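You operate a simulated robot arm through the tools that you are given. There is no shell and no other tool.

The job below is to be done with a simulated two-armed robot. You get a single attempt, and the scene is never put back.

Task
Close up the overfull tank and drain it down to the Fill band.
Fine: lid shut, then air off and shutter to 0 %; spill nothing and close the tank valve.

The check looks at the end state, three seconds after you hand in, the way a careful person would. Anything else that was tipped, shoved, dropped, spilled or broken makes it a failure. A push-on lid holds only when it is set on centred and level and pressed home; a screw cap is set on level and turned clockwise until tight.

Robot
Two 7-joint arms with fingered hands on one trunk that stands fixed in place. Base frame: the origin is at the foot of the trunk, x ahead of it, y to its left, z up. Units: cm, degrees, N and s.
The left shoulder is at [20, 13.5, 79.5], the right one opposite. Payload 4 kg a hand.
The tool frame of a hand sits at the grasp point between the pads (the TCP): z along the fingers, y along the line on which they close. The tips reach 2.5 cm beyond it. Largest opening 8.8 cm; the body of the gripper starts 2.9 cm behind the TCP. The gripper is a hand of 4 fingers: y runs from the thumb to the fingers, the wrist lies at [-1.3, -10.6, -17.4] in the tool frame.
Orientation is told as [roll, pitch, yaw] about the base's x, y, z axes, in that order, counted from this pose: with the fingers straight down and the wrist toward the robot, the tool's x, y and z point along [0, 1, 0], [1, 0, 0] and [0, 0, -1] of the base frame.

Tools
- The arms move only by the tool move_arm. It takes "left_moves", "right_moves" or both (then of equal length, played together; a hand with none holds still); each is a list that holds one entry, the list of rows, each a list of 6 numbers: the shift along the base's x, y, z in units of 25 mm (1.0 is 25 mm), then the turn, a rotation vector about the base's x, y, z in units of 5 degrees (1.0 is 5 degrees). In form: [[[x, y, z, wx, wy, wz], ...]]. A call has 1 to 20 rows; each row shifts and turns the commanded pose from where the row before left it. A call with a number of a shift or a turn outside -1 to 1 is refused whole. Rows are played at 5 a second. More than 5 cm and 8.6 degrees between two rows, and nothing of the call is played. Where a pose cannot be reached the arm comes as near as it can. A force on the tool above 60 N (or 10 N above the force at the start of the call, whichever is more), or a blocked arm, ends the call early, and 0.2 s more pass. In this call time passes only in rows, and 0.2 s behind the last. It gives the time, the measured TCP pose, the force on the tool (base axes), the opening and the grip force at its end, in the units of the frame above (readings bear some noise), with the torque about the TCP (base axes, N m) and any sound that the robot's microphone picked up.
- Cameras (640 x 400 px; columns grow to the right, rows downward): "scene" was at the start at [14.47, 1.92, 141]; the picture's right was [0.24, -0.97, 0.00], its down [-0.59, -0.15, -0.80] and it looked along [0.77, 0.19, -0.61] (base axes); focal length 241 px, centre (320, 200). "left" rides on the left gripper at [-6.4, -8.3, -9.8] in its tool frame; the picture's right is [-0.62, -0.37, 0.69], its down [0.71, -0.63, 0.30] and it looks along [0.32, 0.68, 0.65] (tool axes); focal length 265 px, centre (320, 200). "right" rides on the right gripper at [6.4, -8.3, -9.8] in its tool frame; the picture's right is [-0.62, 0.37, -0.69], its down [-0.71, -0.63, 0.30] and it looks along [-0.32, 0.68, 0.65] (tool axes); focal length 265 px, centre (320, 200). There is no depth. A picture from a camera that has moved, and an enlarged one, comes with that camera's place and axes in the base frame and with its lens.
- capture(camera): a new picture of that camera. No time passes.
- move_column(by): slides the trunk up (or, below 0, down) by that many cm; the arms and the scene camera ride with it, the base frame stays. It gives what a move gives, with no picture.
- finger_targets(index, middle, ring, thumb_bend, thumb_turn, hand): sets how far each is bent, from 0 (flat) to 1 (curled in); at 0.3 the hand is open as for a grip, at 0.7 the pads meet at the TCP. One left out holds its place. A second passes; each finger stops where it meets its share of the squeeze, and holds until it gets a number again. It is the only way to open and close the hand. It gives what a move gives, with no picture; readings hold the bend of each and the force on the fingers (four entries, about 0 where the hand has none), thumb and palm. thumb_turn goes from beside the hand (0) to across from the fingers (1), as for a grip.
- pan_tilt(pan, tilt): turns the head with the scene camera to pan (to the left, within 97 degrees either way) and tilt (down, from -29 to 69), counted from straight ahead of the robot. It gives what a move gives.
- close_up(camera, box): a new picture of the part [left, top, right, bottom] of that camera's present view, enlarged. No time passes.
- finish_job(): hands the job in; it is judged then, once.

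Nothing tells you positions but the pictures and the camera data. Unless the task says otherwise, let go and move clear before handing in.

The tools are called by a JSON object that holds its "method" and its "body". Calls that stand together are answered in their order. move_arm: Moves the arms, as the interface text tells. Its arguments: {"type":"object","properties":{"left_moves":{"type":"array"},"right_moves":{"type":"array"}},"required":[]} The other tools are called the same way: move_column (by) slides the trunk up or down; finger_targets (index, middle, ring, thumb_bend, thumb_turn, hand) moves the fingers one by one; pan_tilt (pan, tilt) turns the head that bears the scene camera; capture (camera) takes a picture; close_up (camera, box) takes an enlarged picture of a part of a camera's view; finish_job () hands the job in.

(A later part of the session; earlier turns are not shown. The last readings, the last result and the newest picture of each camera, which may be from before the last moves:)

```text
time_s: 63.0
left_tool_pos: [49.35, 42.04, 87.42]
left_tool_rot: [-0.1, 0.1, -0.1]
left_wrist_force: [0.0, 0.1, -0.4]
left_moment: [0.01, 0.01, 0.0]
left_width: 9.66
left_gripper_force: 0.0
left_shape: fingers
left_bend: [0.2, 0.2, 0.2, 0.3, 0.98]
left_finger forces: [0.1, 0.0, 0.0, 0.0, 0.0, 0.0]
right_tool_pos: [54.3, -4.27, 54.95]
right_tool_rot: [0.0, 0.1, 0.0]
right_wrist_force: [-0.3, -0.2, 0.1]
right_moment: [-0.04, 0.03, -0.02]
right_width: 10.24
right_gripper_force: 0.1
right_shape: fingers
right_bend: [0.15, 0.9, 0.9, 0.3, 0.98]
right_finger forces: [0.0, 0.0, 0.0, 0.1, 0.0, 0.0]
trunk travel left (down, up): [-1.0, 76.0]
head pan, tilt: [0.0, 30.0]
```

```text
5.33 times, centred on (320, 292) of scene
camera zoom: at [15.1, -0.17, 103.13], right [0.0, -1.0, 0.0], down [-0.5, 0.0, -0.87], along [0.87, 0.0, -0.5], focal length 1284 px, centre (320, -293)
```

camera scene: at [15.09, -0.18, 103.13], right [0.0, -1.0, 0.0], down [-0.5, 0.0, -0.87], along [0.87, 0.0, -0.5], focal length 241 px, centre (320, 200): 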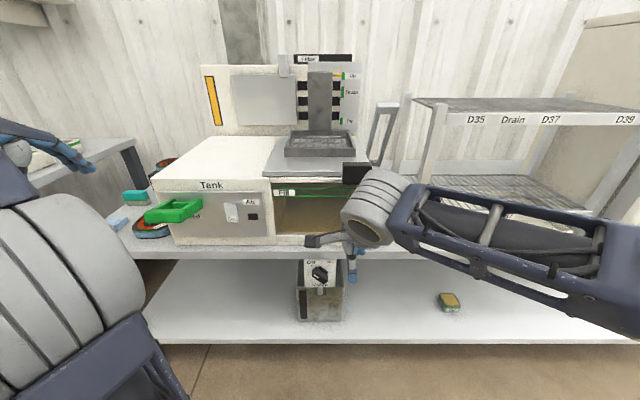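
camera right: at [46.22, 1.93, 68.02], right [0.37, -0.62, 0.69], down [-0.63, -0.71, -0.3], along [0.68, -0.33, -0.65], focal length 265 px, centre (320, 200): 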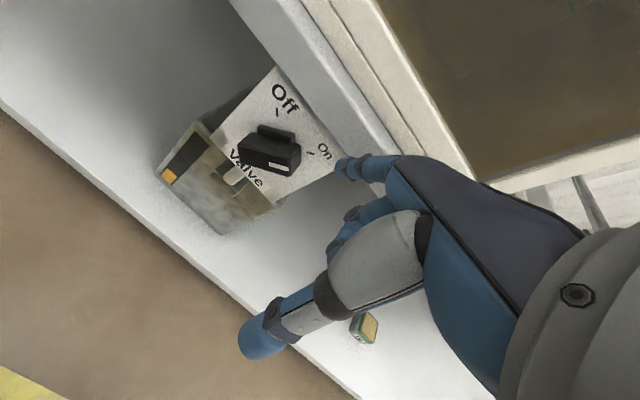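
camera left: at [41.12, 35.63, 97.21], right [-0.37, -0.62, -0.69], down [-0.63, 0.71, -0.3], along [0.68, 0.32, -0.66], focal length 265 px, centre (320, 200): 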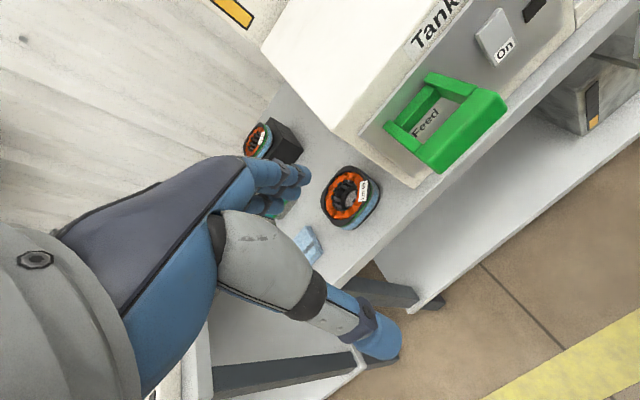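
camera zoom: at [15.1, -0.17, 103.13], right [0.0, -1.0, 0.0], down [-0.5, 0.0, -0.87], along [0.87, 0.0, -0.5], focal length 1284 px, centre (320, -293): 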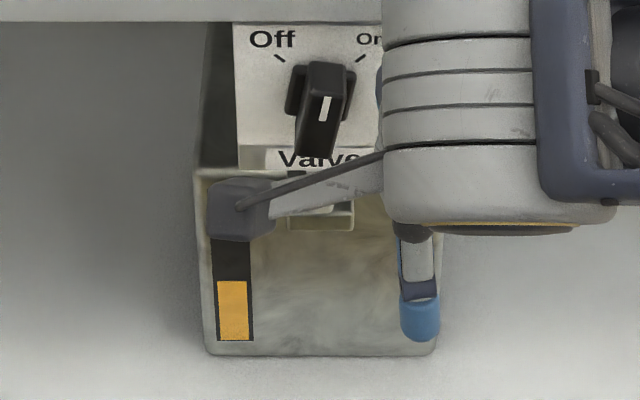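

The grey wedges at both ends of the window are bare wall above the powder: they grow as the level falls, and put the surface now about midway between the green lines. The knob is nearly upright; the finger was simply too high, so I go 1.6 cm lower and push the bar left to Off.

{"method": "move_arm", "body": {"right_moves": [[[0, 0, -0.36, 0, 0, 0], [0, 0.2, -0.3, 0, 0, 0], [0, 0.4, 0, 0, 0, 0], [0, 0.25, 0, 0, 0, 0], [0, 0.2, 0, 0, 0, 0]]]}}

{"method": "close_up", "body": {"camera": "right", "box": [200, 90, 400, 250]}}

{"method": "close_up", "body": {"camera": "scene", "box": [270, 180, 300, 200]}}

{"method": "close_up", "body": {"camera": "scene", "box": [290, 255, 350, 330]}}

```text
time_s: 64.2
left_tool_pos: [49.45, 42.2, 87.39]
left_tool_rot: [0.0, 0.1, 0.1]
left_wrist_force: [-0.7, 0.3, 0.3]
left_moment: [0.04, 0.03, 0.01]
left_width: 9.66
left_gripper_force: 0.1
left_shape: fingers
left_bend: [0.2, 0.2, 0.2, 0.3, 0.98]
left_finger forces: [0.0, 0.0, 0.0, 0.0, 0.0, 0.0]
right_tool_pos: [54.42, -1.6, 53.24]
right_tool_rot: [-0.1, -0.1, -0.2]
right_wrist_force: [-3.4, -6.5, 2.9]
right_moment: [0.05, -0.19, -0.37]
right_width: 10.05
right_gripper_force: 4.0
right_shape: fingers
right_bend: [0.16, 0.9, 0.9, 0.3, 0.98]
right_finger forces: [7.9, 0.0, 0.0, 0.0, 0.1, 0.1]
trunk travel left (down, up): [-1.0, 76.0]
head pan, tilt: [0.0, 30.0]
```

```text
2.50 times, centred on (300, 170) of right
camera zoom: at [46.21, 4.86, 63.0], right [0.37, -0.62, 0.69], down [-0.63, -0.71, -0.3], along [0.68, -0.33, -0.65], focal length 664 px, centre (370, 275)
```

zoom: 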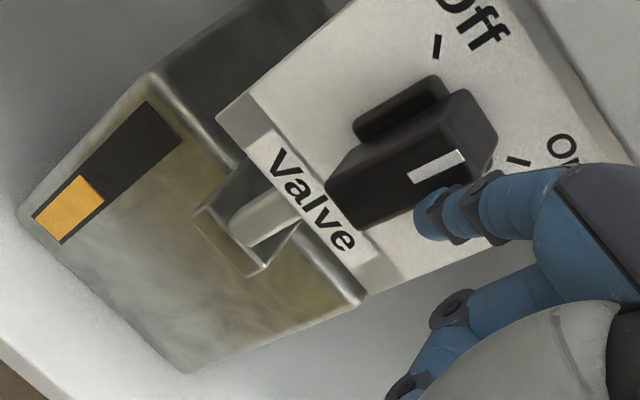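

```text
16.00 times, centred on (285, 190) of scene
camera zoom: at [15.08, -0.2, 103.13], right [0.0, -1.0, 0.0], down [-0.5, 0.0, -0.87], along [0.87, 0.0, -0.5], focal length 3852 px, centre (880, 360)
```

zoom: 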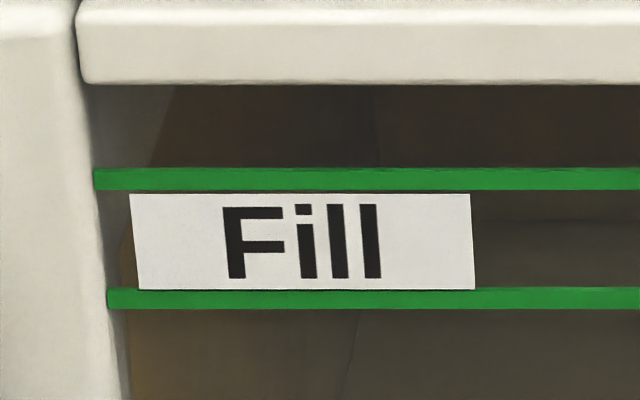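

```text
5.33 times, centred on (320, 292) of scene
camera zoom: at [15.08, -0.2, 103.13], right [0.0, -1.0, 0.0], down [-0.5, 0.0, -0.87], along [0.87, 0.0, -0.5], focal length 1284 px, centre (320, -293)
```

zoom: 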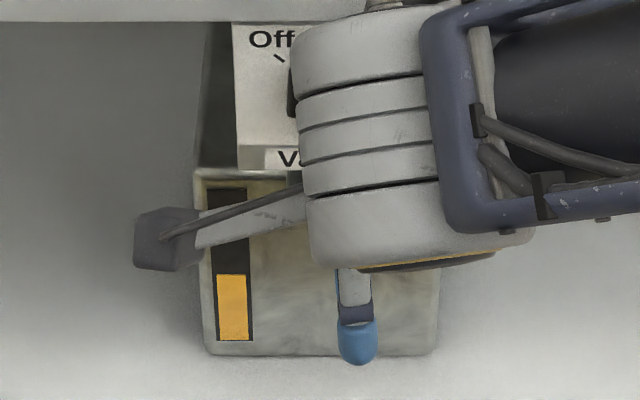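

The bar is upright with the finger well against its right side, and the level is around the middle of the band. I push on quickly to Off.

{"method": "move_arm", "body": {"right_moves": [[[0, 0.3, 0, 0, 0, 0], [0, 0.3, 0, 0, 0, 0], [0, 0.2, 0, 0, 0, 0]]]}}

{"method": "close_up", "body": {"camera": "right", "box": [200, 90, 400, 250]}}

{"method": "close_up", "body": {"camera": "scene", "box": [270, 180, 300, 200]}}

{"method": "close_up", "body": {"camera": "scene", "box": [290, 255, 350, 330]}}

```text
time_s: 65.1
left_tool_pos: [49.39, 41.86, 87.46]
left_tool_rot: [0.0, 0.1, -0.1]
left_wrist_force: [0.3, -1.7, -1.4]
left_moment: [-0.01, 0.01, 0.01]
left_width: 9.65
left_gripper_force: 0.1
left_shape: fingers
left_bend: [0.2, 0.2, 0.2, 0.3, 0.98]
left_finger forces: [0.1, 0.0, 0.0, 0.0, 0.1, 0.0]
right_tool_pos: [54.58, -0.48, 53.19]
right_tool_rot: [-1.1, 0.0, -1.9]
right_wrist_force: [-19.2, -22.7, 18.6]
right_moment: [-0.13, -1.17, -1.5]
right_width: 10.01
right_gripper_force: 17.6
right_shape: fingers
right_bend: [0.16, 0.9, 0.9, 0.3, 0.98]
right_finger forces: [35.3, 0.0, 0.0, 0.0, 0.1, 0.1]
trunk travel left (down, up): [-1.0, 76.0]
head pan, tilt: [0.0, 30.0]
stopped in row 3 (right hand): the force on the tool passed its limit at 61 N (the readings are from after the stop); the commanded pose is now the measured one
```

```text
2.50 times, centred on (300, 170) of right
camera zoom: at [46.49, 6.41, 62.83], right [0.35, -0.62, 0.7], down [-0.65, -0.7, -0.29], along [0.67, -0.36, -0.65], focal length 664 px, centre (370, 275)
```

zoom: 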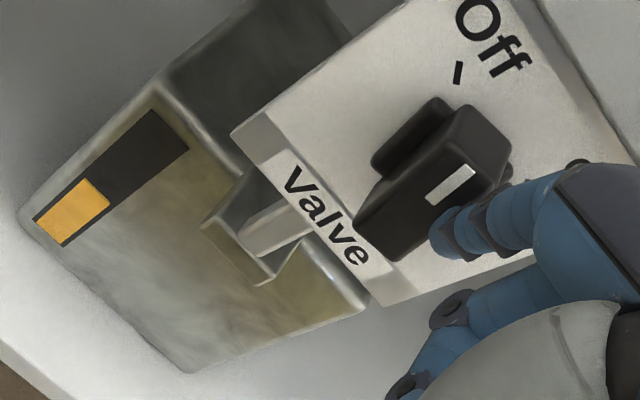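

```text
16.00 times, centred on (285, 190) of scene
camera zoom: at [15.04, -0.2, 103.15], right [0.0, -1.0, 0.0], down [-0.5, 0.0, -0.87], along [0.87, 0.0, -0.5], focal length 3852 px, centre (880, 360)
```

zoom: 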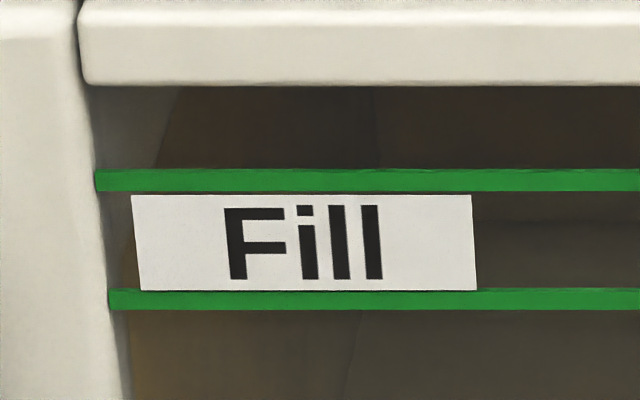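

```text
5.33 times, centred on (320, 292) of scene
camera zoom: at [15.04, -0.2, 103.15], right [0.0, -1.0, 0.0], down [-0.5, 0.0, -0.87], along [0.87, 0.0, -0.5], focal length 1284 px, centre (320, -293)
```

zoom: 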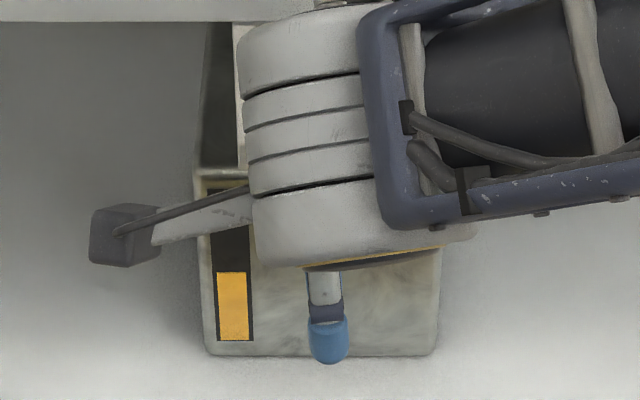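

Closing stalled with the finger too low on the bar, close to the pivot. I back off, rise 1 cm for more leverage, and push again.

{"method": "move_arm", "body": {"right_moves": [[[0, -0.35, 0.1, 0.22, 0, 0.38], [0, 0, 0.28, 0, 0, 0], [0, 0.25, 0, 0, 0, 0], [0, 0.2, 0, 0, 0, 0], [0, 0.15, 0, 0, 0, 0]]]}}

{"method": "close_up", "body": {"camera": "right", "box": [200, 90, 400, 250]}}

{"method": "close_up", "body": {"camera": "scene", "box": [270, 180, 300, 200]}}

{"method": "close_up", "body": {"camera": "scene", "box": [290, 255, 350, 330]}}

```text
time_s: 66.3
left_tool_pos: [49.43, 42.05, 87.48]
left_tool_rot: [0.0, 0.1, -0.1]
left_wrist_force: [0.0, 0.5, -0.1]
left_moment: [0.0, -0.02, 0.03]
left_width: 9.64
left_gripper_force: 0.1
left_shape: fingers
left_bend: [0.2, 0.2, 0.2, 0.3, 0.98]
left_finger forces: [0.1, 0.1, 0.1, 0.1, 0.0, 0.0]
right_tool_pos: [54.52, 0.16, 54.0]
right_tool_rot: [0.1, 0.0, 0.2]
right_wrist_force: [-6.4, -26.1, 11.3]
right_moment: [-0.24, -0.77, -1.85]
right_width: 10.42
right_gripper_force: 13.0
right_shape: fingers
right_bend: [0.14, 0.9, 0.9, 0.3, 0.98]
right_finger forces: [26.2, 0.0, 0.0, 0.0, 0.1, 0.0]
trunk travel left (down, up): [-1.0, 76.0]
head pan, tilt: [0.0, 30.0]
```

```text
2.50 times, centred on (300, 170) of right
camera zoom: at [46.35, 6.59, 63.89], right [0.37, -0.62, 0.69], down [-0.63, -0.72, -0.3], along [0.68, -0.32, -0.66], focal length 664 px, centre (370, 275)
```

zoom: 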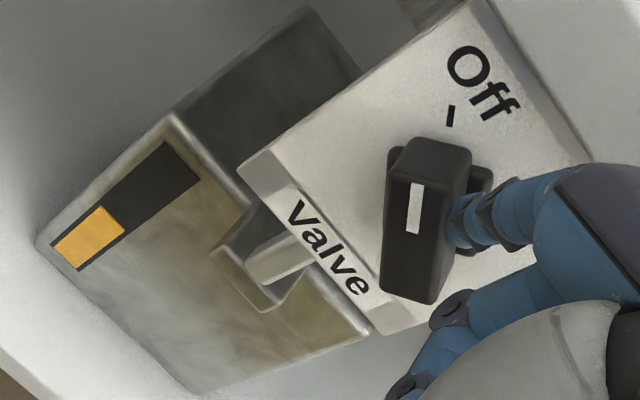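

```text
16.00 times, centred on (285, 190) of scene
camera zoom: at [15.06, -0.24, 103.14], right [0.0, -1.0, 0.0], down [-0.5, 0.0, -0.87], along [0.87, 0.0, -0.5], focal length 3852 px, centre (880, 360)
```

zoom: 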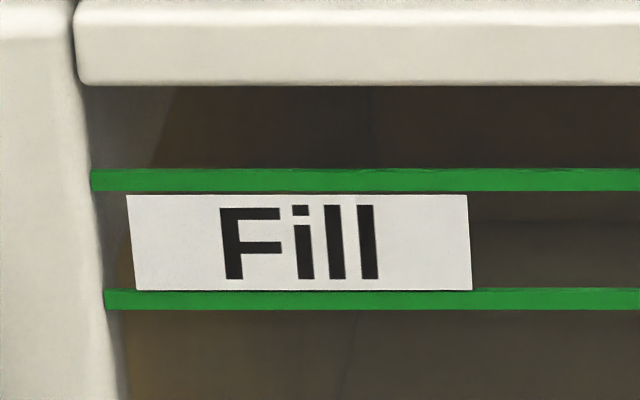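

```text
5.33 times, centred on (320, 292) of scene
camera zoom: at [15.06, -0.24, 103.14], right [0.0, -1.0, 0.0], down [-0.5, 0.0, -0.87], along [0.87, 0.0, -0.5], focal length 1284 px, centre (320, -293)
```

zoom: 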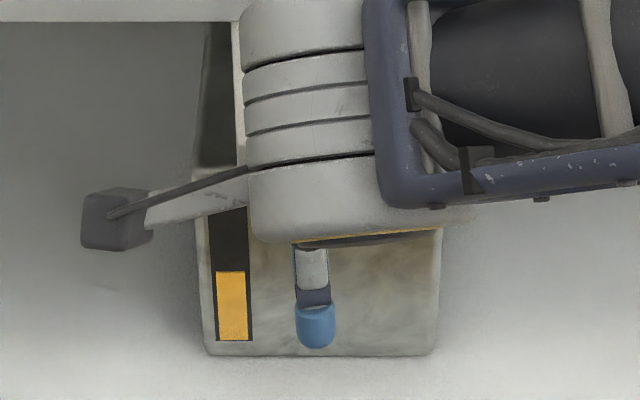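

The mark is back at Off or very nearly, and the bin level has stopped rising. A small extra push to seat it fully.

{"method": "move_arm", "body": {"right_moves": [[[0, 0.1, 0.04, 0, 0, 0], [0, 0.08, 0.04, 0, 0, 0]]]}}

{"method": "close_up", "body": {"camera": "right", "box": [200, 90, 400, 250]}}

```text
time_s: 66.9
left_tool_pos: [49.35, 42.02, 87.49]
left_tool_rot: [0.0, 0.2, 0.0]
left_wrist_force: [-0.6, 0.1, -0.4]
left_moment: [-0.01, 0.01, 0.0]
left_width: 9.65
left_gripper_force: 0.1
left_shape: fingers
left_bend: [0.2, 0.2, 0.2, 0.3, 0.98]
left_finger forces: [0.0, 0.1, 0.0, 0.0, 0.0, 0.1]
right_tool_pos: [54.61, 0.63, 54.19]
right_tool_rot: [0.0, 0.1, 0.0]
right_wrist_force: [-5.4, -31.7, 11.2]
right_moment: [-0.25, -0.81, -2.39]
right_width: 10.64
right_gripper_force: 15.4
right_shape: fingers
right_bend: [0.13, 0.9, 0.9, 0.3, 0.98]
right_finger forces: [30.8, 0.1, 0.0, 0.0, 0.0, 0.0]
trunk travel left (down, up): [-1.0, 76.0]
head pan, tilt: [0.0, 30.0]
```

```text
2.50 times, centred on (300, 170) of right
camera zoom: at [46.37, 7.07, 64.08], right [0.37, -0.62, 0.69], down [-0.63, -0.72, -0.3], along [0.68, -0.32, -0.65], focal length 664 px, centre (370, 275)
```

zoom: 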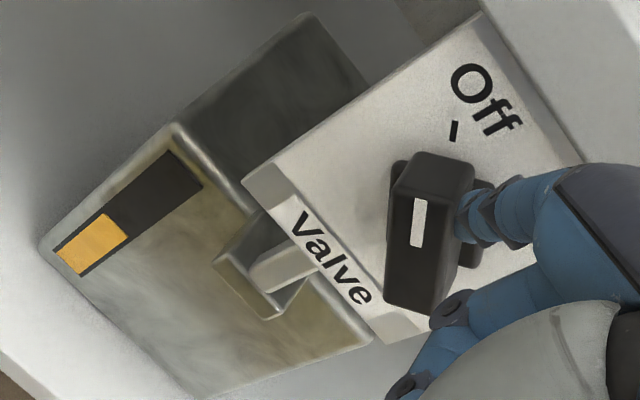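

The mark sits at Off against its stop. I back the finger away, lift it clear, and check knob, bin and window.

{"method": "move_arm", "body": {"right_moves": [[[0, -0.5, 0, 0, 0, 0], [0, -0.6, 0, 0, 0, 0], [-0.6, -0.4, 0.2, 0, 0, 0], [-0.8, -0.4, 0.3, 0, 0, 0], [-0.4, -0.6, 0.8, 0, 0, 0], [0, -0.8, 1, 0, 0, 0], [0, -0.8, 1, 0, 0, 0]]]}}

{"method": "capture", "body": {"camera": "scene"}}

{"method": "close_up", "body": {"camera": "scene", "box": [270, 165, 380, 235]}}

{"method": "close_up", "body": {"camera": "scene", "box": [290, 255, 350, 330]}}

{"method": "close_up", "body": {"camera": "scene", "box": [270, 180, 300, 200]}}

{"method": "close_up", "body": {"camera": "scene", "box": [340, 180, 375, 205]}}

{"method": "capture", "body": {"camera": "right"}}

```text
time_s: 68.5
left_tool_pos: [49.36, 42.06, 87.43]
left_tool_rot: [0.0, 0.1, -0.1]
left_wrist_force: [1.2, -0.1, -0.6]
left_moment: [0.0, -0.02, -0.02]
left_width: 9.64
left_gripper_force: 0.0
left_shape: fingers
left_bend: [0.2, 0.2, 0.2, 0.3, 0.98]
left_finger forces: [0.0, 0.1, 0.0, 0.0, 0.0, 0.1]
right_tool_pos: [49.98, -9.24, 62.67]
right_tool_rot: [0.2, 0.1, 0.6]
right_wrist_force: [-0.3, 0.2, -0.6]
right_moment: [-0.02, 0.0, 0.01]
right_width: 10.27
right_gripper_force: 0.0
right_shape: fingers
right_bend: [0.15, 0.9, 0.9, 0.3, 0.98]
right_finger forces: [0.0, 0.1, 0.0, 0.0, 0.1, 0.0]
trunk travel left (down, up): [-1.0, 76.0]
head pan, tilt: [0.0, 30.0]
```

```text
taken
camera scene: at [15.09, -0.18, 103.13], right [0.0, -1.0, 0.0], down [-0.5, 0.0, -0.87], along [0.87, 0.0, -0.5], focal length 241 px, centre (320, 200)
```

scene: 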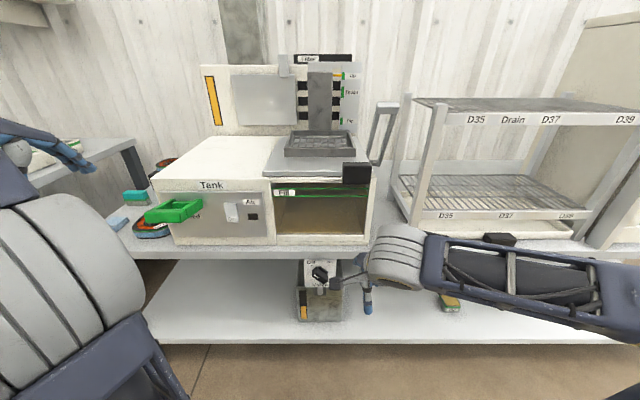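

```text
5.71 times, centred on (325, 200) of scene
camera zoom: at [15.09, -0.18, 103.13], right [0.0, -1.0, 0.0], down [-0.5, 0.0, -0.87], along [0.87, 0.0, -0.5], focal length 1376 px, centre (291, 200)
```

zoom: 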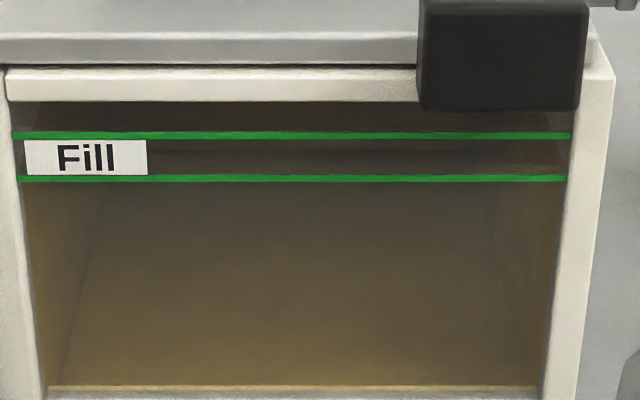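

```text
5.33 times, centred on (320, 292) of scene
camera zoom: at [15.09, -0.18, 103.13], right [0.0, -1.0, 0.0], down [-0.5, 0.0, -0.87], along [0.87, 0.0, -0.5], focal length 1284 px, centre (320, -293)
```

zoom: 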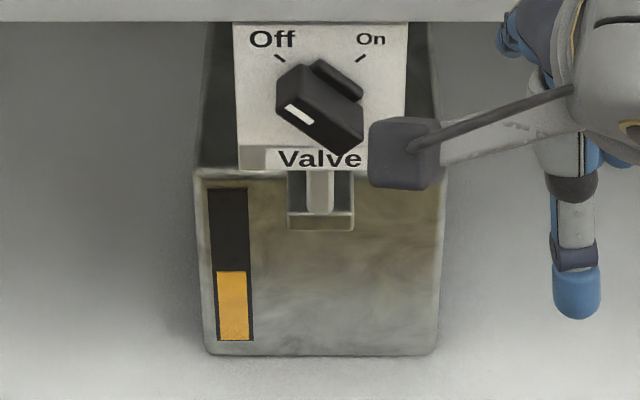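

```text
16.00 times, centred on (285, 190) of scene
camera zoom: at [15.09, -0.18, 103.13], right [0.0, -1.0, 0.0], down [-0.5, 0.0, -0.87], along [0.87, 0.0, -0.5], focal length 3852 px, centre (880, 360)
```

zoom: 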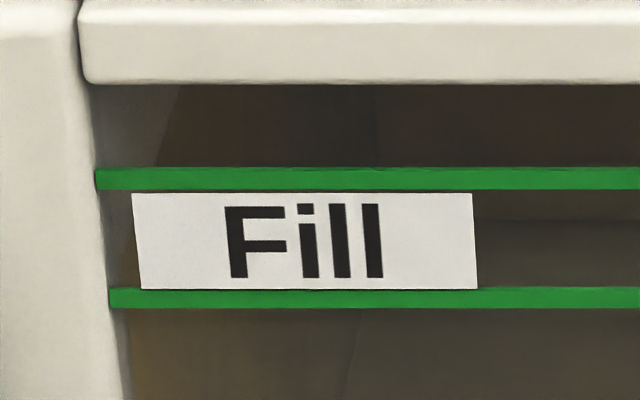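

```text
16.00 times, centred on (358, 192) of scene
camera zoom: at [15.09, -0.18, 103.13], right [0.0, -1.0, 0.0], down [-0.5, 0.0, -0.87], along [0.87, 0.0, -0.5], focal length 3852 px, centre (-280, 320)
```

zoom: 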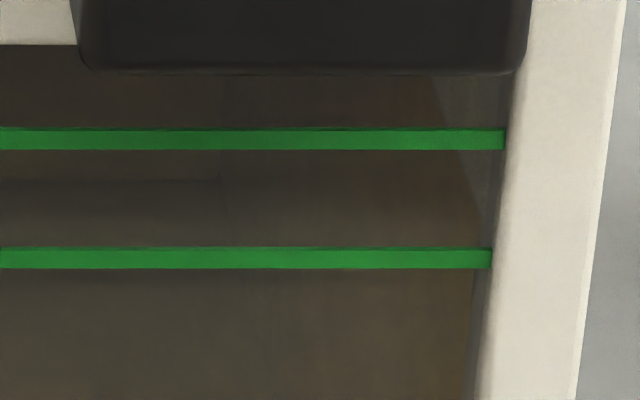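

```text
taken
camera right: at [41.78, -2.94, 72.52], right [0.38, -0.62, 0.69], down [-0.62, -0.72, -0.31], along [0.69, -0.31, -0.66], focal length 265 px, centre (320, 200)
```

right: 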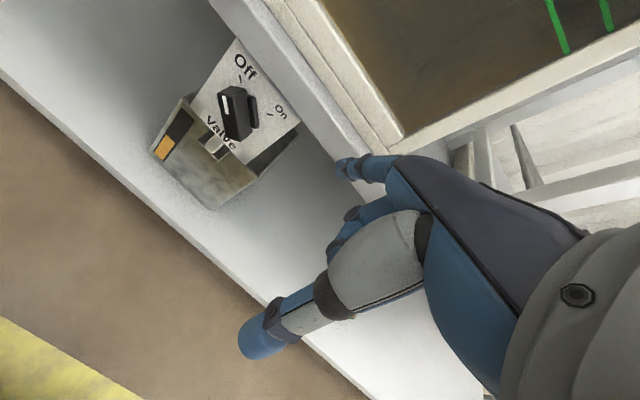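

The valve is shut (mark at Off), the bin has stopped at a little under half, and the powder line sits inside the band. I want to confirm that with a level view, so I tilt the right hand up in front of the window.

{"method": "move_arm", "body": {"right_moves": [[[0.2, 0.2, 0.75, 0, -1, 0], [0.2, 0.2, 0.75, 0, -1, 0], [0.2, 0.2, 0.75, 0, -1, 0], [0.2, 0.2, 0.75, 0, -1, 0], [0.2, 0.2, 0.75, 0, -1, 0]]]}}

{"method": "capture", "body": {"camera": "right"}}

{"method": "close_up", "body": {"camera": "right", "box": [200, 0, 420, 170]}}

```text
time_s: 69.7
left_tool_pos: [49.4, 42.13, 87.27]
left_tool_rot: [0.0, 0.2, 0.0]
left_wrist_force: [0.0, 1.0, -0.1]
left_moment: [-0.01, 0.02, 0.0]
left_width: 9.63
left_gripper_force: 0.1
left_shape: fingers
left_bend: [0.2, 0.2, 0.2, 0.3, 0.98]
left_finger forces: [0.1, 0.0, 0.0, 0.0, 0.1, 0.0]
right_tool_pos: [52.38, -7.01, 71.82]
right_tool_rot: [0.0, -25.0, 0.6]
right_wrist_force: [-0.3, -0.8, 0.1]
right_moment: [0.01, 0.01, -0.03]
right_width: 10.27
right_gripper_force: 0.1
right_shape: fingers
right_bend: [0.15, 0.9, 0.9, 0.3, 0.98]
right_finger forces: [0.0, 0.0, 0.0, 0.1, 0.1, 0.0]
trunk travel left (down, up): [-1.0, 76.0]
head pan, tilt: [0.0, 30.0]
```

```text
taken
camera right: at [40.74, -0.65, 77.32], right [0.05, -0.62, 0.78], down [-0.44, -0.72, -0.54], along [0.9, -0.31, -0.3], focal length 265 px, centre (320, 200)
```

right: 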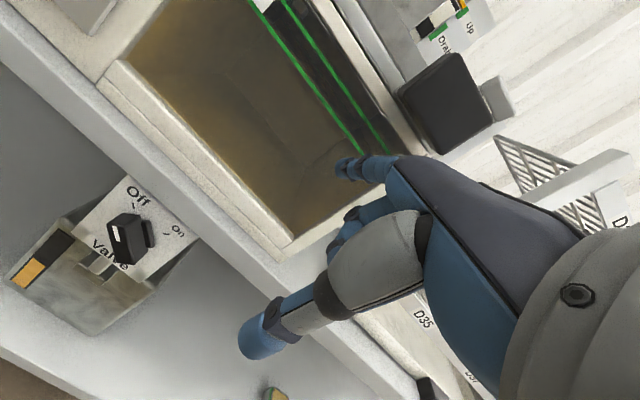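

```text
2.35 times, centred on (310, 85) of right
camera zoom: at [40.74, -0.65, 77.32], right [0.05, -0.62, 0.78], down [-0.44, -0.72, -0.54], along [0.9, -0.31, -0.3], focal length 624 px, centre (344, 471)
```

zoom: 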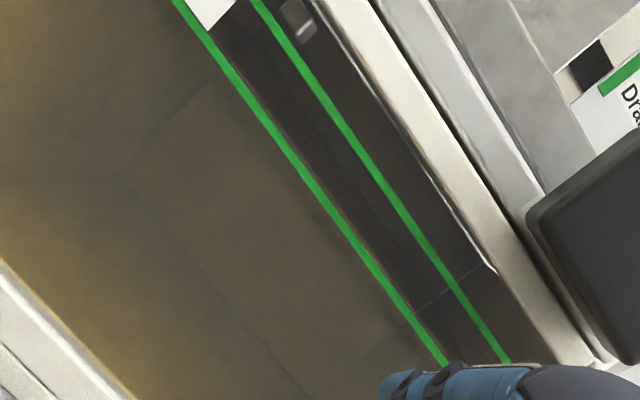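

The level view shows the powder edge clearly near the green lines; I zoom in to read it exactly.

{"method": "close_up", "body": {"camera": "right", "box": [260, 10, 340, 70]}}

{"method": "close_up", "body": {"camera": "right", "box": [310, 70, 390, 150]}}

{"method": "close_up", "body": {"camera": "right", "box": [230, 0, 310, 50]}}

```text
6.67 times, centred on (300, 40) of right
camera zoom: at [40.74, -0.65, 77.32], right [0.05, -0.62, 0.78], down [-0.44, -0.72, -0.54], along [0.9, -0.31, -0.3], focal length 1769 px, centre (453, 1267)
```

zoom: 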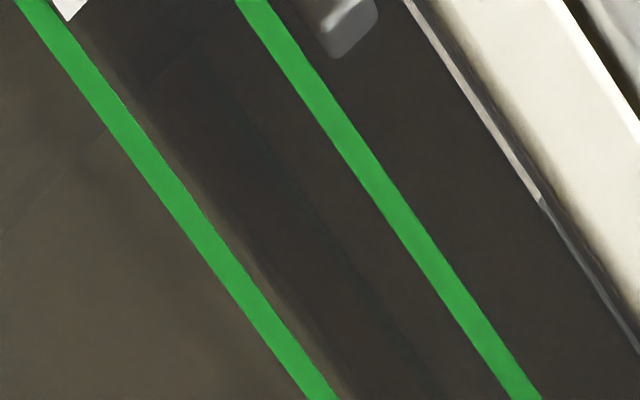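

```text
5.00 times, centred on (350, 110) of right
camera zoom: at [40.74, -0.65, 77.32], right [0.05, -0.62, 0.78], down [-0.44, -0.72, -0.54], along [0.9, -0.31, -0.3], focal length 1327 px, centre (170, 650)
```

zoom: 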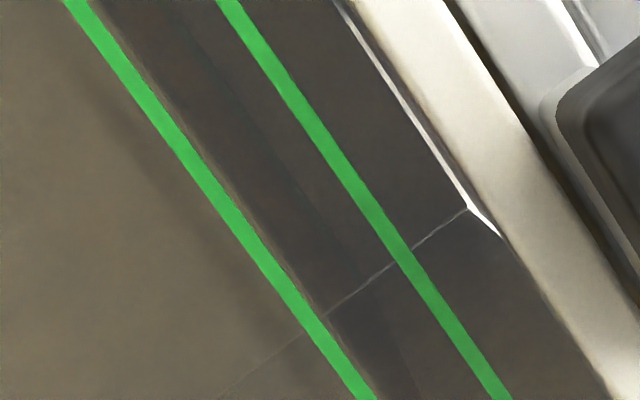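

```text
8.00 times, centred on (270, 25) of right
camera zoom: at [40.74, -0.65, 77.32], right [0.05, -0.62, 0.78], down [-0.44, -0.72, -0.54], along [0.9, -0.31, -0.3], focal length 2123 px, centre (720, 1600)
```

zoom: 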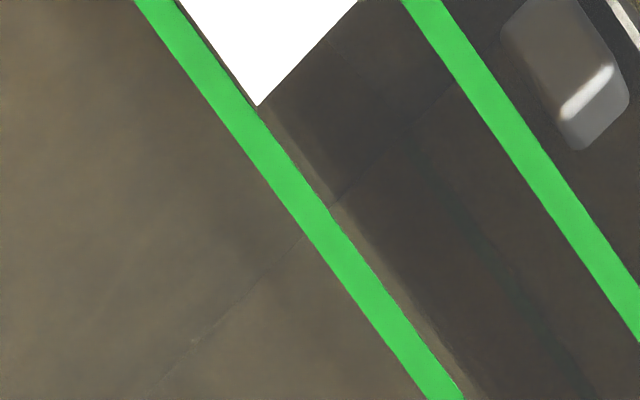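

Seen level, the powder surface lies inside the band, a little above the lower green line, and the valve is shut. Next is the shutter: I'll pull the right hand clear, shape the left hand with one finger out, and raise the trunk to reach the shutter handle at the back.

{"method": "move_arm", "body": {"right_moves": [[[-0.7, -0.6, 0, 0, 1, 0], [-0.7, -0.8, 0, 0, 1, 0], [-0.6, -0.9, 0, 0, 1, 0], [0, -0.9, 0, 0, 1, 0], [0, -0.8, 0, 0, 1, 0]]]}}

{"method": "finger_targets", "body": {"hand": "left", "index": 0.15, "middle": 1.0, "ring": 1.0}}

{"method": "close_up", "body": {"camera": "scene", "box": [290, 255, 350, 330]}}

{"method": "close_up", "body": {"camera": "scene", "box": [190, 40, 400, 170]}}

{"method": "close_up", "body": {"camera": "scene", "box": [265, 45, 365, 110]}}

```text
time_s: 70.9
left_tool_pos: [49.36, 42.13, 87.43]
left_tool_rot: [0.0, 0.1, 0.0]
left_wrist_force: [0.1, -0.2, 0.5]
left_moment: [0.01, 0.03, 0.0]
left_width: 9.66
left_gripper_force: 0.0
left_shape: fingers
left_bend: [0.2, 0.2, 0.2, 0.3, 0.98]
left_finger forces: [0.1, 0.0, 0.0, 0.0, 0.0, 0.0]
right_tool_pos: [49.67, -16.57, 69.88]
right_tool_rot: [0.3, 0.2, 0.7]
right_wrist_force: [0.4, 0.1, 0.2]
right_moment: [0.03, 0.01, 0.01]
right_width: 10.25
right_gripper_force: 0.2
right_shape: fingers
right_bend: [0.15, 0.9, 0.9, 0.3, 0.98]
right_finger forces: [0.1, 0.0, 0.0, 0.1, 0.0, 0.2]
right hand out of reach, approached as far as the arm can: row 1, 2, 3
trunk travel left (down, up): [-1.0, 76.0]
head pan, tilt: [0.0, 30.0]
```

```text
time_s: 71.9
left_tool_pos: [49.49, 42.06, 87.36]
left_tool_rot: [0.0, 0.1, -0.1]
left_wrist_force: [-0.3, -1.1, 0.1]
left_moment: [-0.01, 0.02, 0.0]
left_width: 10.21
left_gripper_force: 0.0
left_shape: fingers
left_bend: [0.15, 1.0, 1.0, 0.3, 0.98]
left_finger forces: [0.0, 0.0, 0.0, 0.0, 0.1, 0.1]
right_tool_pos: [49.75, -16.62, 69.83]
right_tool_rot: [0.4, 0.2, 0.6]
right_wrist_force: [-0.1, -0.4, -0.5]
right_moment: [-0.01, -0.04, -0.02]
right_width: 10.22
right_gripper_force: 0.1
right_shape: fingers
right_bend: [0.15, 0.9, 0.9, 0.3, 0.98]
right_finger forces: [0.0, 0.0, 0.1, 0.0, 0.1, 0.0]
trunk travel left (down, up): [-1.0, 76.0]
head pan, tilt: [0.0, 30.0]
```

```text
5.33 times, centred on (320, 292) of scene
camera zoom: at [15.09, -0.18, 103.13], right [0.0, -1.0, 0.0], down [-0.5, 0.0, -0.87], along [0.87, 0.0, -0.5], focal length 1284 px, centre (320, -293)
```

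zoom: 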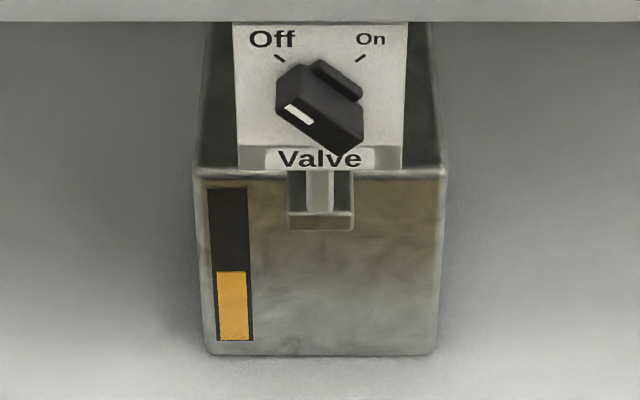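

```text
3.05 times, centred on (295, 105) of scene
camera zoom: at [15.09, -0.18, 103.13], right [0.0, -1.0, 0.0], down [-0.5, 0.0, -0.87], along [0.87, 0.0, -0.5], focal length 734 px, centre (396, 490)
```

zoom: 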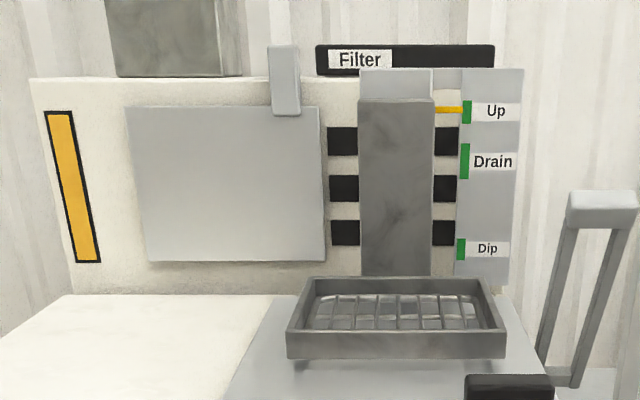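

```text
6.15 times, centred on (315, 78) of scene
camera zoom: at [15.09, -0.18, 103.13], right [0.0, -1.0, 0.0], down [-0.5, 0.0, -0.87], along [0.87, 0.0, -0.5], focal length 1481 px, centre (351, 954)
```

zoom: 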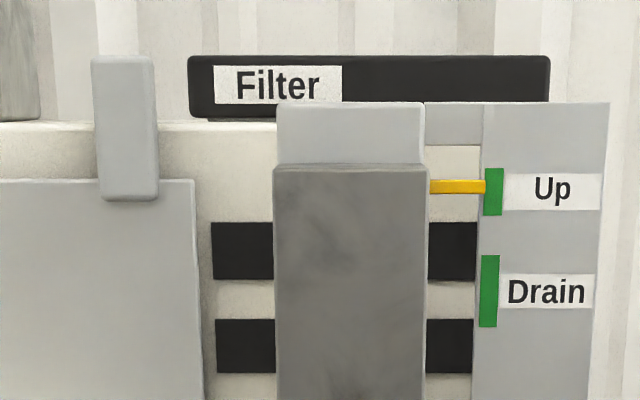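

The bin level is unchanged and the mark is at Off. The shutter handle stands about 2 cm above the lift carriage that it must pass behind, so my finger has to stay above z≈103 there. I raise the trunk now.

{"method": "move_column", "body": {"by": 64}}

{"method": "pan_tilt", "body": {"pan": 6, "tilt": 42}}

{"method": "capture", "body": {"camera": "scene"}}

{"method": "capture", "body": {"camera": "left"}}

```text
refused: 64 is not a number from -40 to 40
```

```text
time_s: 72.7
left_tool_pos: [49.34, 42.11, 87.35]
left_tool_rot: [0.1, 0.1, 0.0]
left_wrist_force: [-1.0, 0.4, -0.3]
left_moment: [-0.01, -0.04, 0.02]
left_width: 10.24
left_gripper_force: 0.1
left_shape: fingers
left_bend: [0.15, 1.0, 1.0, 0.3, 0.98]
left_finger forces: [0.0, 0.1, 0.0, 0.0, 0.0, 0.0]
right_tool_pos: [49.78, -16.66, 69.84]
right_tool_rot: [0.3, 0.2, 0.7]
right_wrist_force: [0.0, -0.3, -0.7]
right_moment: [0.0, 0.04, 0.0]
right_width: 10.25
right_gripper_force: 0.2
right_shape: fingers
right_bend: [0.15, 0.9, 0.9, 0.3, 0.98]
right_finger forces: [0.1, 0.0, 0.0, 0.0, 0.1, 0.0]
trunk travel left (down, up): [-1.0, 76.0]
head pan, tilt: [6.0, 42.0]
```

```text
taken
camera scene: at [14.37, 0.69, 101.3], right [0.1, -0.99, 0.0], down [-0.67, -0.07, -0.74], along [0.74, 0.08, -0.67], focal length 241 px, centre (320, 200)
```

scene: 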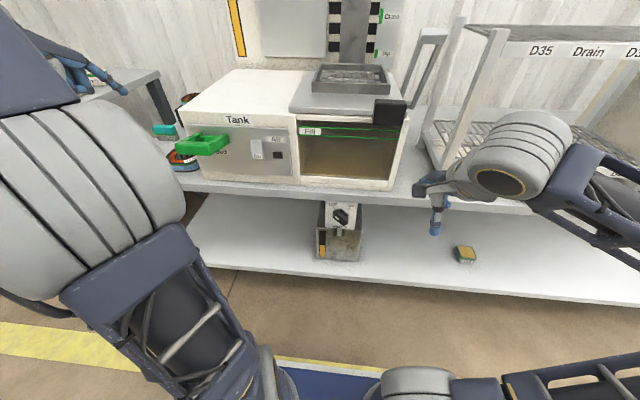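

```text
taken
camera left: at [41.13, 35.62, 97.21], right [-0.37, -0.62, -0.69], down [-0.63, 0.71, -0.3], along [0.68, 0.32, -0.66], focal length 265 px, centre (320, 200)
```

left: 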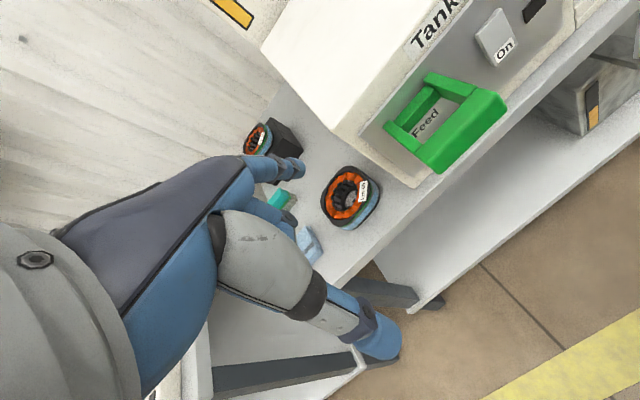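

The trunk moves at most 40 cm at a time, so I raise it in two steps.

{"method": "move_column", "body": {"by": 40}}

{"method": "move_column", "body": {"by": 22}}

{"method": "capture", "body": {"camera": "scene"}}

{"method": "capture", "body": {"camera": "left"}}

```text
time_s: 76.5
left_tool_pos: [49.4, 42.06, 127.32]
left_tool_rot: [0.0, 0.1, -0.1]
left_wrist_force: [0.0, -0.3, 0.2]
left_moment: [0.04, 0.0, -0.01]
left_width: 10.21
left_gripper_force: 0.1
left_shape: fingers
left_bend: [0.15, 1.0, 1.0, 0.3, 0.98]
left_finger forces: [0.1, 0.0, 0.1, 0.1, 0.0, 0.0]
right_tool_pos: [49.66, -16.55, 109.9]
right_tool_rot: [0.3, 0.1, 0.6]
right_wrist_force: [0.0, 0.0, -1.3]
right_moment: [-0.06, -0.02, -0.02]
right_width: 10.25
right_gripper_force: 0.0
right_shape: fingers
right_bend: [0.15, 0.9, 0.9, 0.3, 0.98]
right_finger forces: [0.1, 0.1, 0.1, 0.1, 0.1, 0.0]
trunk travel left (down, up): [-41.0, 36.0]
head pan, tilt: [6.0, 42.0]
```

```text
time_s: 78.8
left_tool_pos: [49.43, 42.14, 149.33]
left_tool_rot: [0.0, 0.2, 0.0]
left_wrist_force: [0.1, 0.5, 0.0]
left_moment: [0.0, -0.02, -0.01]
left_width: 10.19
left_gripper_force: 0.0
left_shape: fingers
left_bend: [0.15, 1.0, 1.0, 0.3, 0.98]
left_finger forces: [0.0, 0.0, 0.1, 0.0, 0.1, 0.0]
right_tool_pos: [49.71, -16.6, 131.96]
right_tool_rot: [0.3, 0.1, 0.5]
right_wrist_force: [-0.2, -0.1, -0.1]
right_moment: [0.0, 0.02, 0.01]
right_width: 10.27
right_gripper_force: 0.0
right_shape: fingers
right_bend: [0.15, 0.9, 0.9, 0.3, 0.98]
right_finger forces: [0.0, 0.0, 0.0, 0.1, 0.0, 0.0]
trunk travel left (down, up): [-63.0, 14.0]
head pan, tilt: [6.0, 42.0]
```

```text
taken
camera scene: at [14.37, 0.69, 163.29], right [0.1, -0.99, 0.0], down [-0.67, -0.07, -0.74], along [0.74, 0.08, -0.67], focal length 241 px, centre (320, 200)
```

scene: 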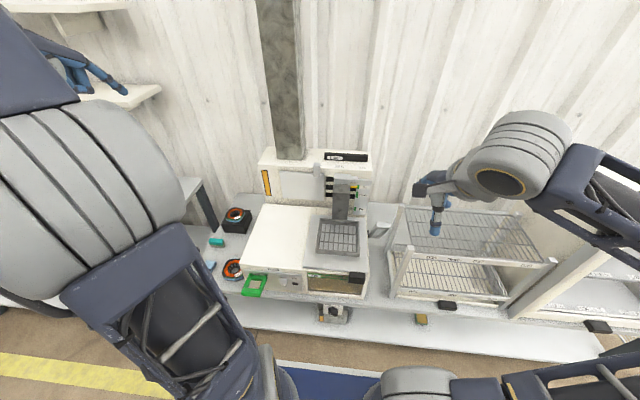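

```text
taken
camera left: at [41.14, 35.62, 159.2], right [-0.37, -0.62, -0.69], down [-0.63, 0.71, -0.3], along [0.68, 0.32, -0.66], focal length 265 px, centre (320, 200)
```

left: 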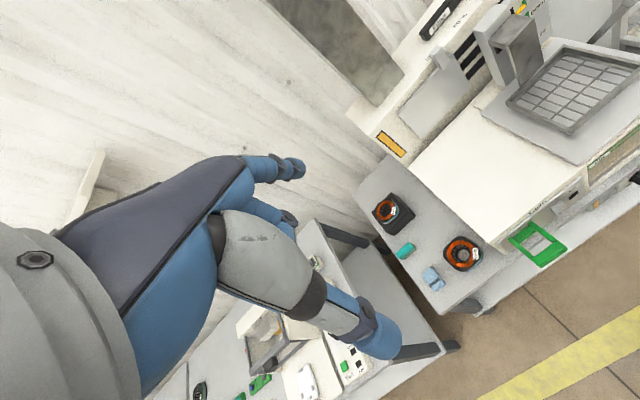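

The left hand is high and clear. I bring it forward to in front of the filter box, stopping above and left of the shutter handle.

{"method": "move_arm", "body": {"left_moves": [[[0.7, -0.8, -0.7, 0, 0, 0], [0.7, -0.8, -0.7, 0, 0, 0], [0.7, -0.8, -0.7, 0, 0, 0], [0.7, -0.8, -0.7, 0, 0, 0], [0.8, -0.8, -0.8, 0, 0, 0], [0.9, -0.8, -0.8, 0, 0, 0], [0.9, -0.8, -0.8, 0, 0, 0], [0.9, -0.8, -0.8, 0, 0, 0], [0.9, -0.8, -0.8, 0, 0, 0], [0.9, -0.7, -0.8, 0, 0, 0], [0.9, -0.7, -0.8, 0, 0, 0], [0.9, -0.7, -0.8, 0, 0, 0], [0.9, -0.5, -0.8, 0, 0, 0], [0.9, 0, -0.8, 0, 0, 0], [0.9, 0, -0.8, 0, 0, 0], [0.9, 0, -0.8, 0, 0, 0], [0.9, 0, -0.8, 0, 0, 0]]]}}

{"method": "capture", "body": {"camera": "left"}}

{"method": "capture", "body": {"camera": "scene"}}

```text
time_s: 82.4
left_tool_pos: [85.46, 17.63, 116.49]
left_tool_rot: [0.0, 0.0, 0.0]
left_wrist_force: [-0.5, -0.1, -1.0]
left_moment: [-0.02, -0.03, -0.02]
left_width: 10.22
left_gripper_force: 0.0
left_shape: fingers
left_bend: [0.15, 1.0, 1.0, 0.3, 0.98]
left_finger forces: [0.0, 0.0, 0.0, 0.0, 0.0, 0.0]
right_tool_pos: [49.54, -16.55, 131.9]
right_tool_rot: [0.2, 0.2, 0.6]
right_wrist_force: [-0.7, 0.4, 0.3]
right_moment: [0.0, -0.04, 0.0]
right_width: 10.27
right_gripper_force: 0.0
right_shape: fingers
right_bend: [0.15, 0.9, 0.9, 0.3, 0.98]
right_finger forces: [0.0, 0.0, 0.0, 0.0, 0.0, 0.0]
trunk travel left (down, up): [-63.0, 14.0]
head pan, tilt: [6.0, 42.0]
```

```text
taken
camera left: at [77.14, 11.2, 126.24], right [-0.37, -0.62, -0.69], down [-0.63, 0.71, -0.3], along [0.68, 0.32, -0.65], focal length 265 px, centre (320, 200)
```

left: 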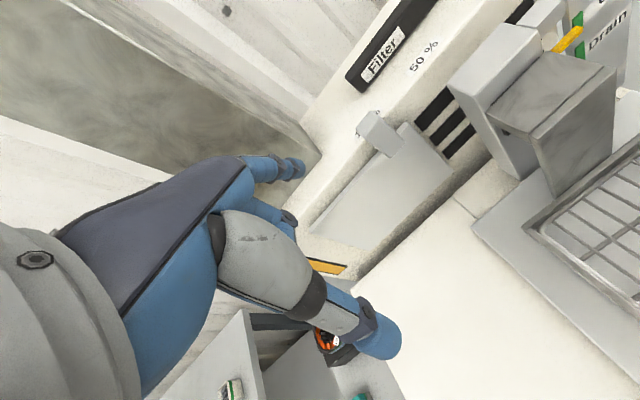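

```text
taken
camera scene: at [14.33, 0.69, 163.3], right [0.1, -0.99, 0.0], down [-0.67, -0.07, -0.74], along [0.74, 0.08, -0.67], focal length 241 px, centre (320, 200)
```

scene: 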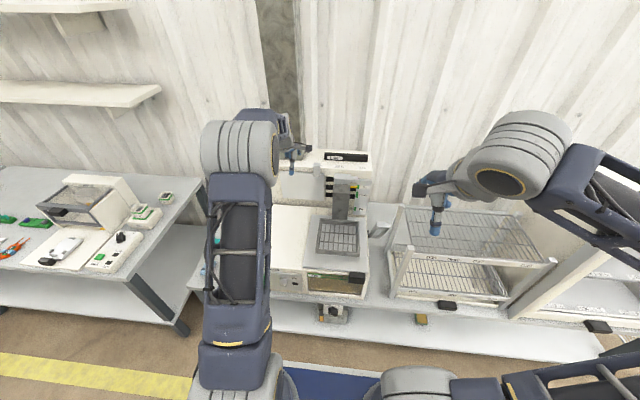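

{"method": "close_up", "body": {"camera": "left", "box": [270, 20, 470, 180]}}

{"method": "close_up", "body": {"camera": "left", "box": [420, 0, 640, 160]}}

{"method": "close_up", "body": {"camera": "scene", "box": [270, 130, 390, 220]}}

```text
2.50 times, centred on (370, 100) of left
camera zoom: at [77.14, 11.2, 126.24], right [-0.37, -0.62, -0.69], down [-0.63, 0.71, -0.3], along [0.68, 0.32, -0.65], focal length 664 px, centre (195, 450)
```

zoom: 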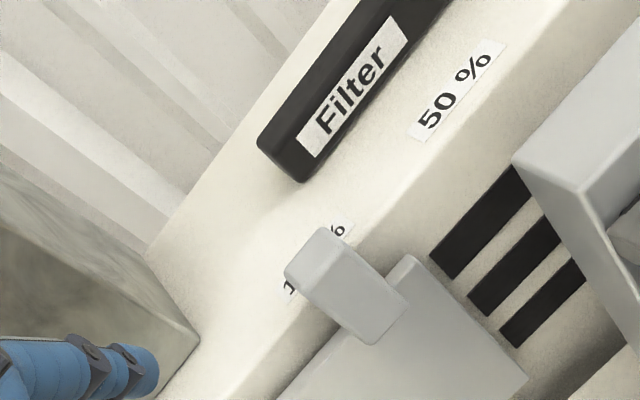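

```text
2.50 times, centred on (530, 80) of left
camera zoom: at [77.14, 11.2, 126.24], right [-0.37, -0.62, -0.69], down [-0.63, 0.71, -0.3], along [0.68, 0.32, -0.65], focal length 664 px, centre (-205, 500)
```

zoom: 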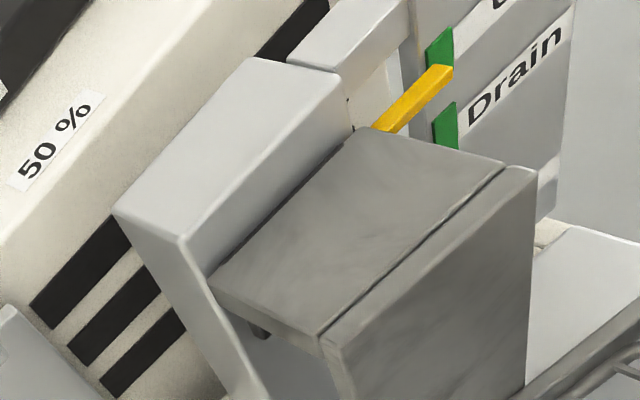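

```text
4.44 times, centred on (330, 175) of scene
camera zoom: at [14.33, 0.69, 163.3], right [0.1, -0.99, 0.0], down [-0.67, -0.07, -0.74], along [0.74, 0.08, -0.67], focal length 1070 px, centre (276, 311)
```

zoom: 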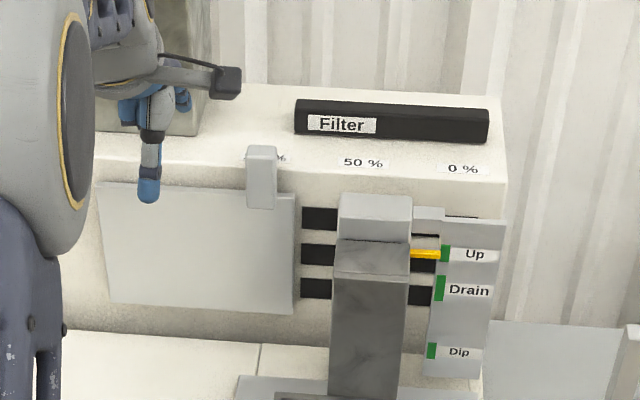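

Handle top is at about [101.5, 11.1, 105], with the lift block (top z≈103) standing 2 cm in front of its path. I'll open all three left fingers and flatten the thumb so nothing hangs low, raise the trunk a bit more for reach, and come over the spot left of the handle.

{"method": "finger_targets", "body": {"hand": "left", "index": 0.15, "middle": 0.15, "ring": 0.15, "thumb_bend": 0.1}}

{"method": "move_column", "body": {"by": 10}}

{"method": "move_arm", "body": {"left_moves": [[[0.7, -0.1, -1, 0, 0, 0], [0.7, -0.1, -1, 0, 0, 0], [0.7, -0.1, -1, 0, 0, 0], [0.7, -0.1, -1, 0, 0, 0], [0.6, -0.1, -1, 0, 0, 0], [0, 0, -1, 0, 0, 0]]]}}

{"method": "capture", "body": {"camera": "left"}}

{"method": "close_up", "body": {"camera": "scene", "box": [270, 130, 390, 220]}}

```text
time_s: 83.4
left_tool_pos: [85.43, 17.64, 116.4]
left_tool_rot: [0.0, 0.1, -0.1]
left_wrist_force: [0.0, -0.4, 0.2]
left_moment: [0.01, -0.03, 0.0]
left_width: 11.5
left_gripper_force: 0.0
left_shape: fingers
left_bend: [0.15, 0.15, 0.15, 0.1, 0.98]
left_finger forces: [0.0, 0.0, 0.0, 0.0, 0.0, 0.0]
right_tool_pos: [49.69, -16.58, 131.89]
right_tool_rot: [0.2, 0.2, 0.6]
right_wrist_force: [-0.7, 0.0, -0.2]
right_moment: [0.01, 0.0, -0.01]
right_width: 10.24
right_gripper_force: 0.0
right_shape: fingers
right_bend: [0.15, 0.9, 0.9, 0.3, 0.98]
right_finger forces: [0.0, 0.1, 0.0, 0.0, 0.0, 0.0]
trunk travel left (down, up): [-63.0, 14.0]
head pan, tilt: [6.0, 42.0]
```

```text
time_s: 84.7
left_tool_pos: [85.41, 17.57, 126.26]
left_tool_rot: [0.1, 0.1, 0.0]
left_wrist_force: [-0.3, 0.7, 0.7]
left_moment: [0.02, -0.01, 0.0]
left_width: 11.5
left_gripper_force: 0.0
left_shape: fingers
left_bend: [0.15, 0.15, 0.15, 0.1, 0.98]
left_finger forces: [0.0, 0.1, 0.0, 0.1, 0.0, 0.1]
right_tool_pos: [49.62, -16.62, 141.83]
right_tool_rot: [0.4, 0.1, 0.6]
right_wrist_force: [0.4, 0.6, 1.1]
right_moment: [0.01, -0.03, 0.02]
right_width: 10.24
right_gripper_force: 0.0
right_shape: fingers
right_bend: [0.15, 0.9, 0.9, 0.3, 0.98]
right_finger forces: [0.0, 0.0, 0.0, 0.0, 0.0, 0.0]
trunk travel left (down, up): [-73.0, 4.0]
head pan, tilt: [6.0, 42.0]
```

```text
time_s: 86.1
left_tool_pos: [93.99, 16.38, 111.4]
left_tool_rot: [0.0, 0.1, 0.0]
left_wrist_force: [-0.1, 0.3, 0.7]
left_moment: [0.02, -0.02, -0.02]
left_width: 11.48
left_gripper_force: 0.1
left_shape: fingers
left_bend: [0.15, 0.15, 0.15, 0.1, 0.98]
left_finger forces: [0.1, 0.0, 0.0, 0.0, 0.1, 0.0]
right_tool_pos: [49.74, -16.55, 141.83]
right_tool_rot: [0.3, 0.0, 0.6]
right_wrist_force: [0.5, 0.2, -0.6]
right_moment: [-0.03, 0.01, 0.04]
right_width: 10.26
right_gripper_force: 0.0
right_shape: fingers
right_bend: [0.15, 0.9, 0.9, 0.3, 0.98]
right_finger forces: [0.0, 0.0, 0.0, 0.0, 0.0, 0.1]
trunk travel left (down, up): [-73.0, 4.0]
head pan, tilt: [6.0, 42.0]
```

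```text
taken
camera left: at [85.5, 9.9, 121.26], right [-0.37, -0.62, -0.69], down [-0.63, 0.71, -0.3], along [0.68, 0.32, -0.65], focal length 265 px, centre (320, 200)
```

left: 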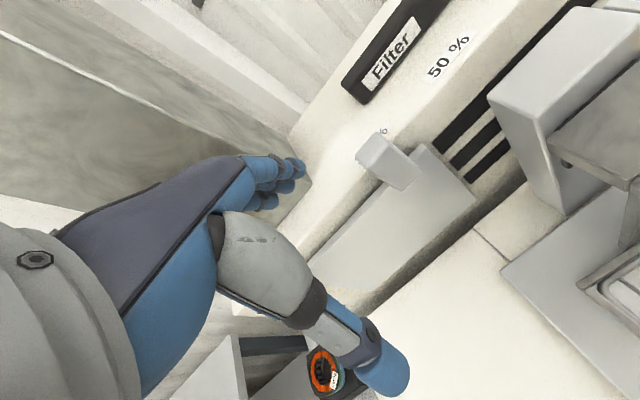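

```text
4.44 times, centred on (330, 175) of scene
camera zoom: at [14.36, 0.69, 173.3], right [0.1, -0.99, 0.0], down [-0.67, -0.07, -0.74], along [0.74, 0.08, -0.67], focal length 1070 px, centre (276, 311)
```

zoom: 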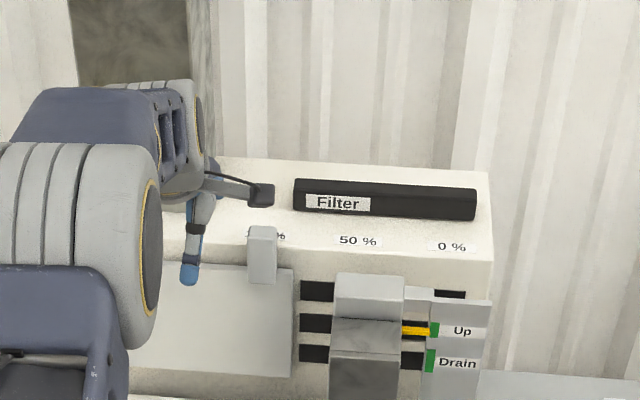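

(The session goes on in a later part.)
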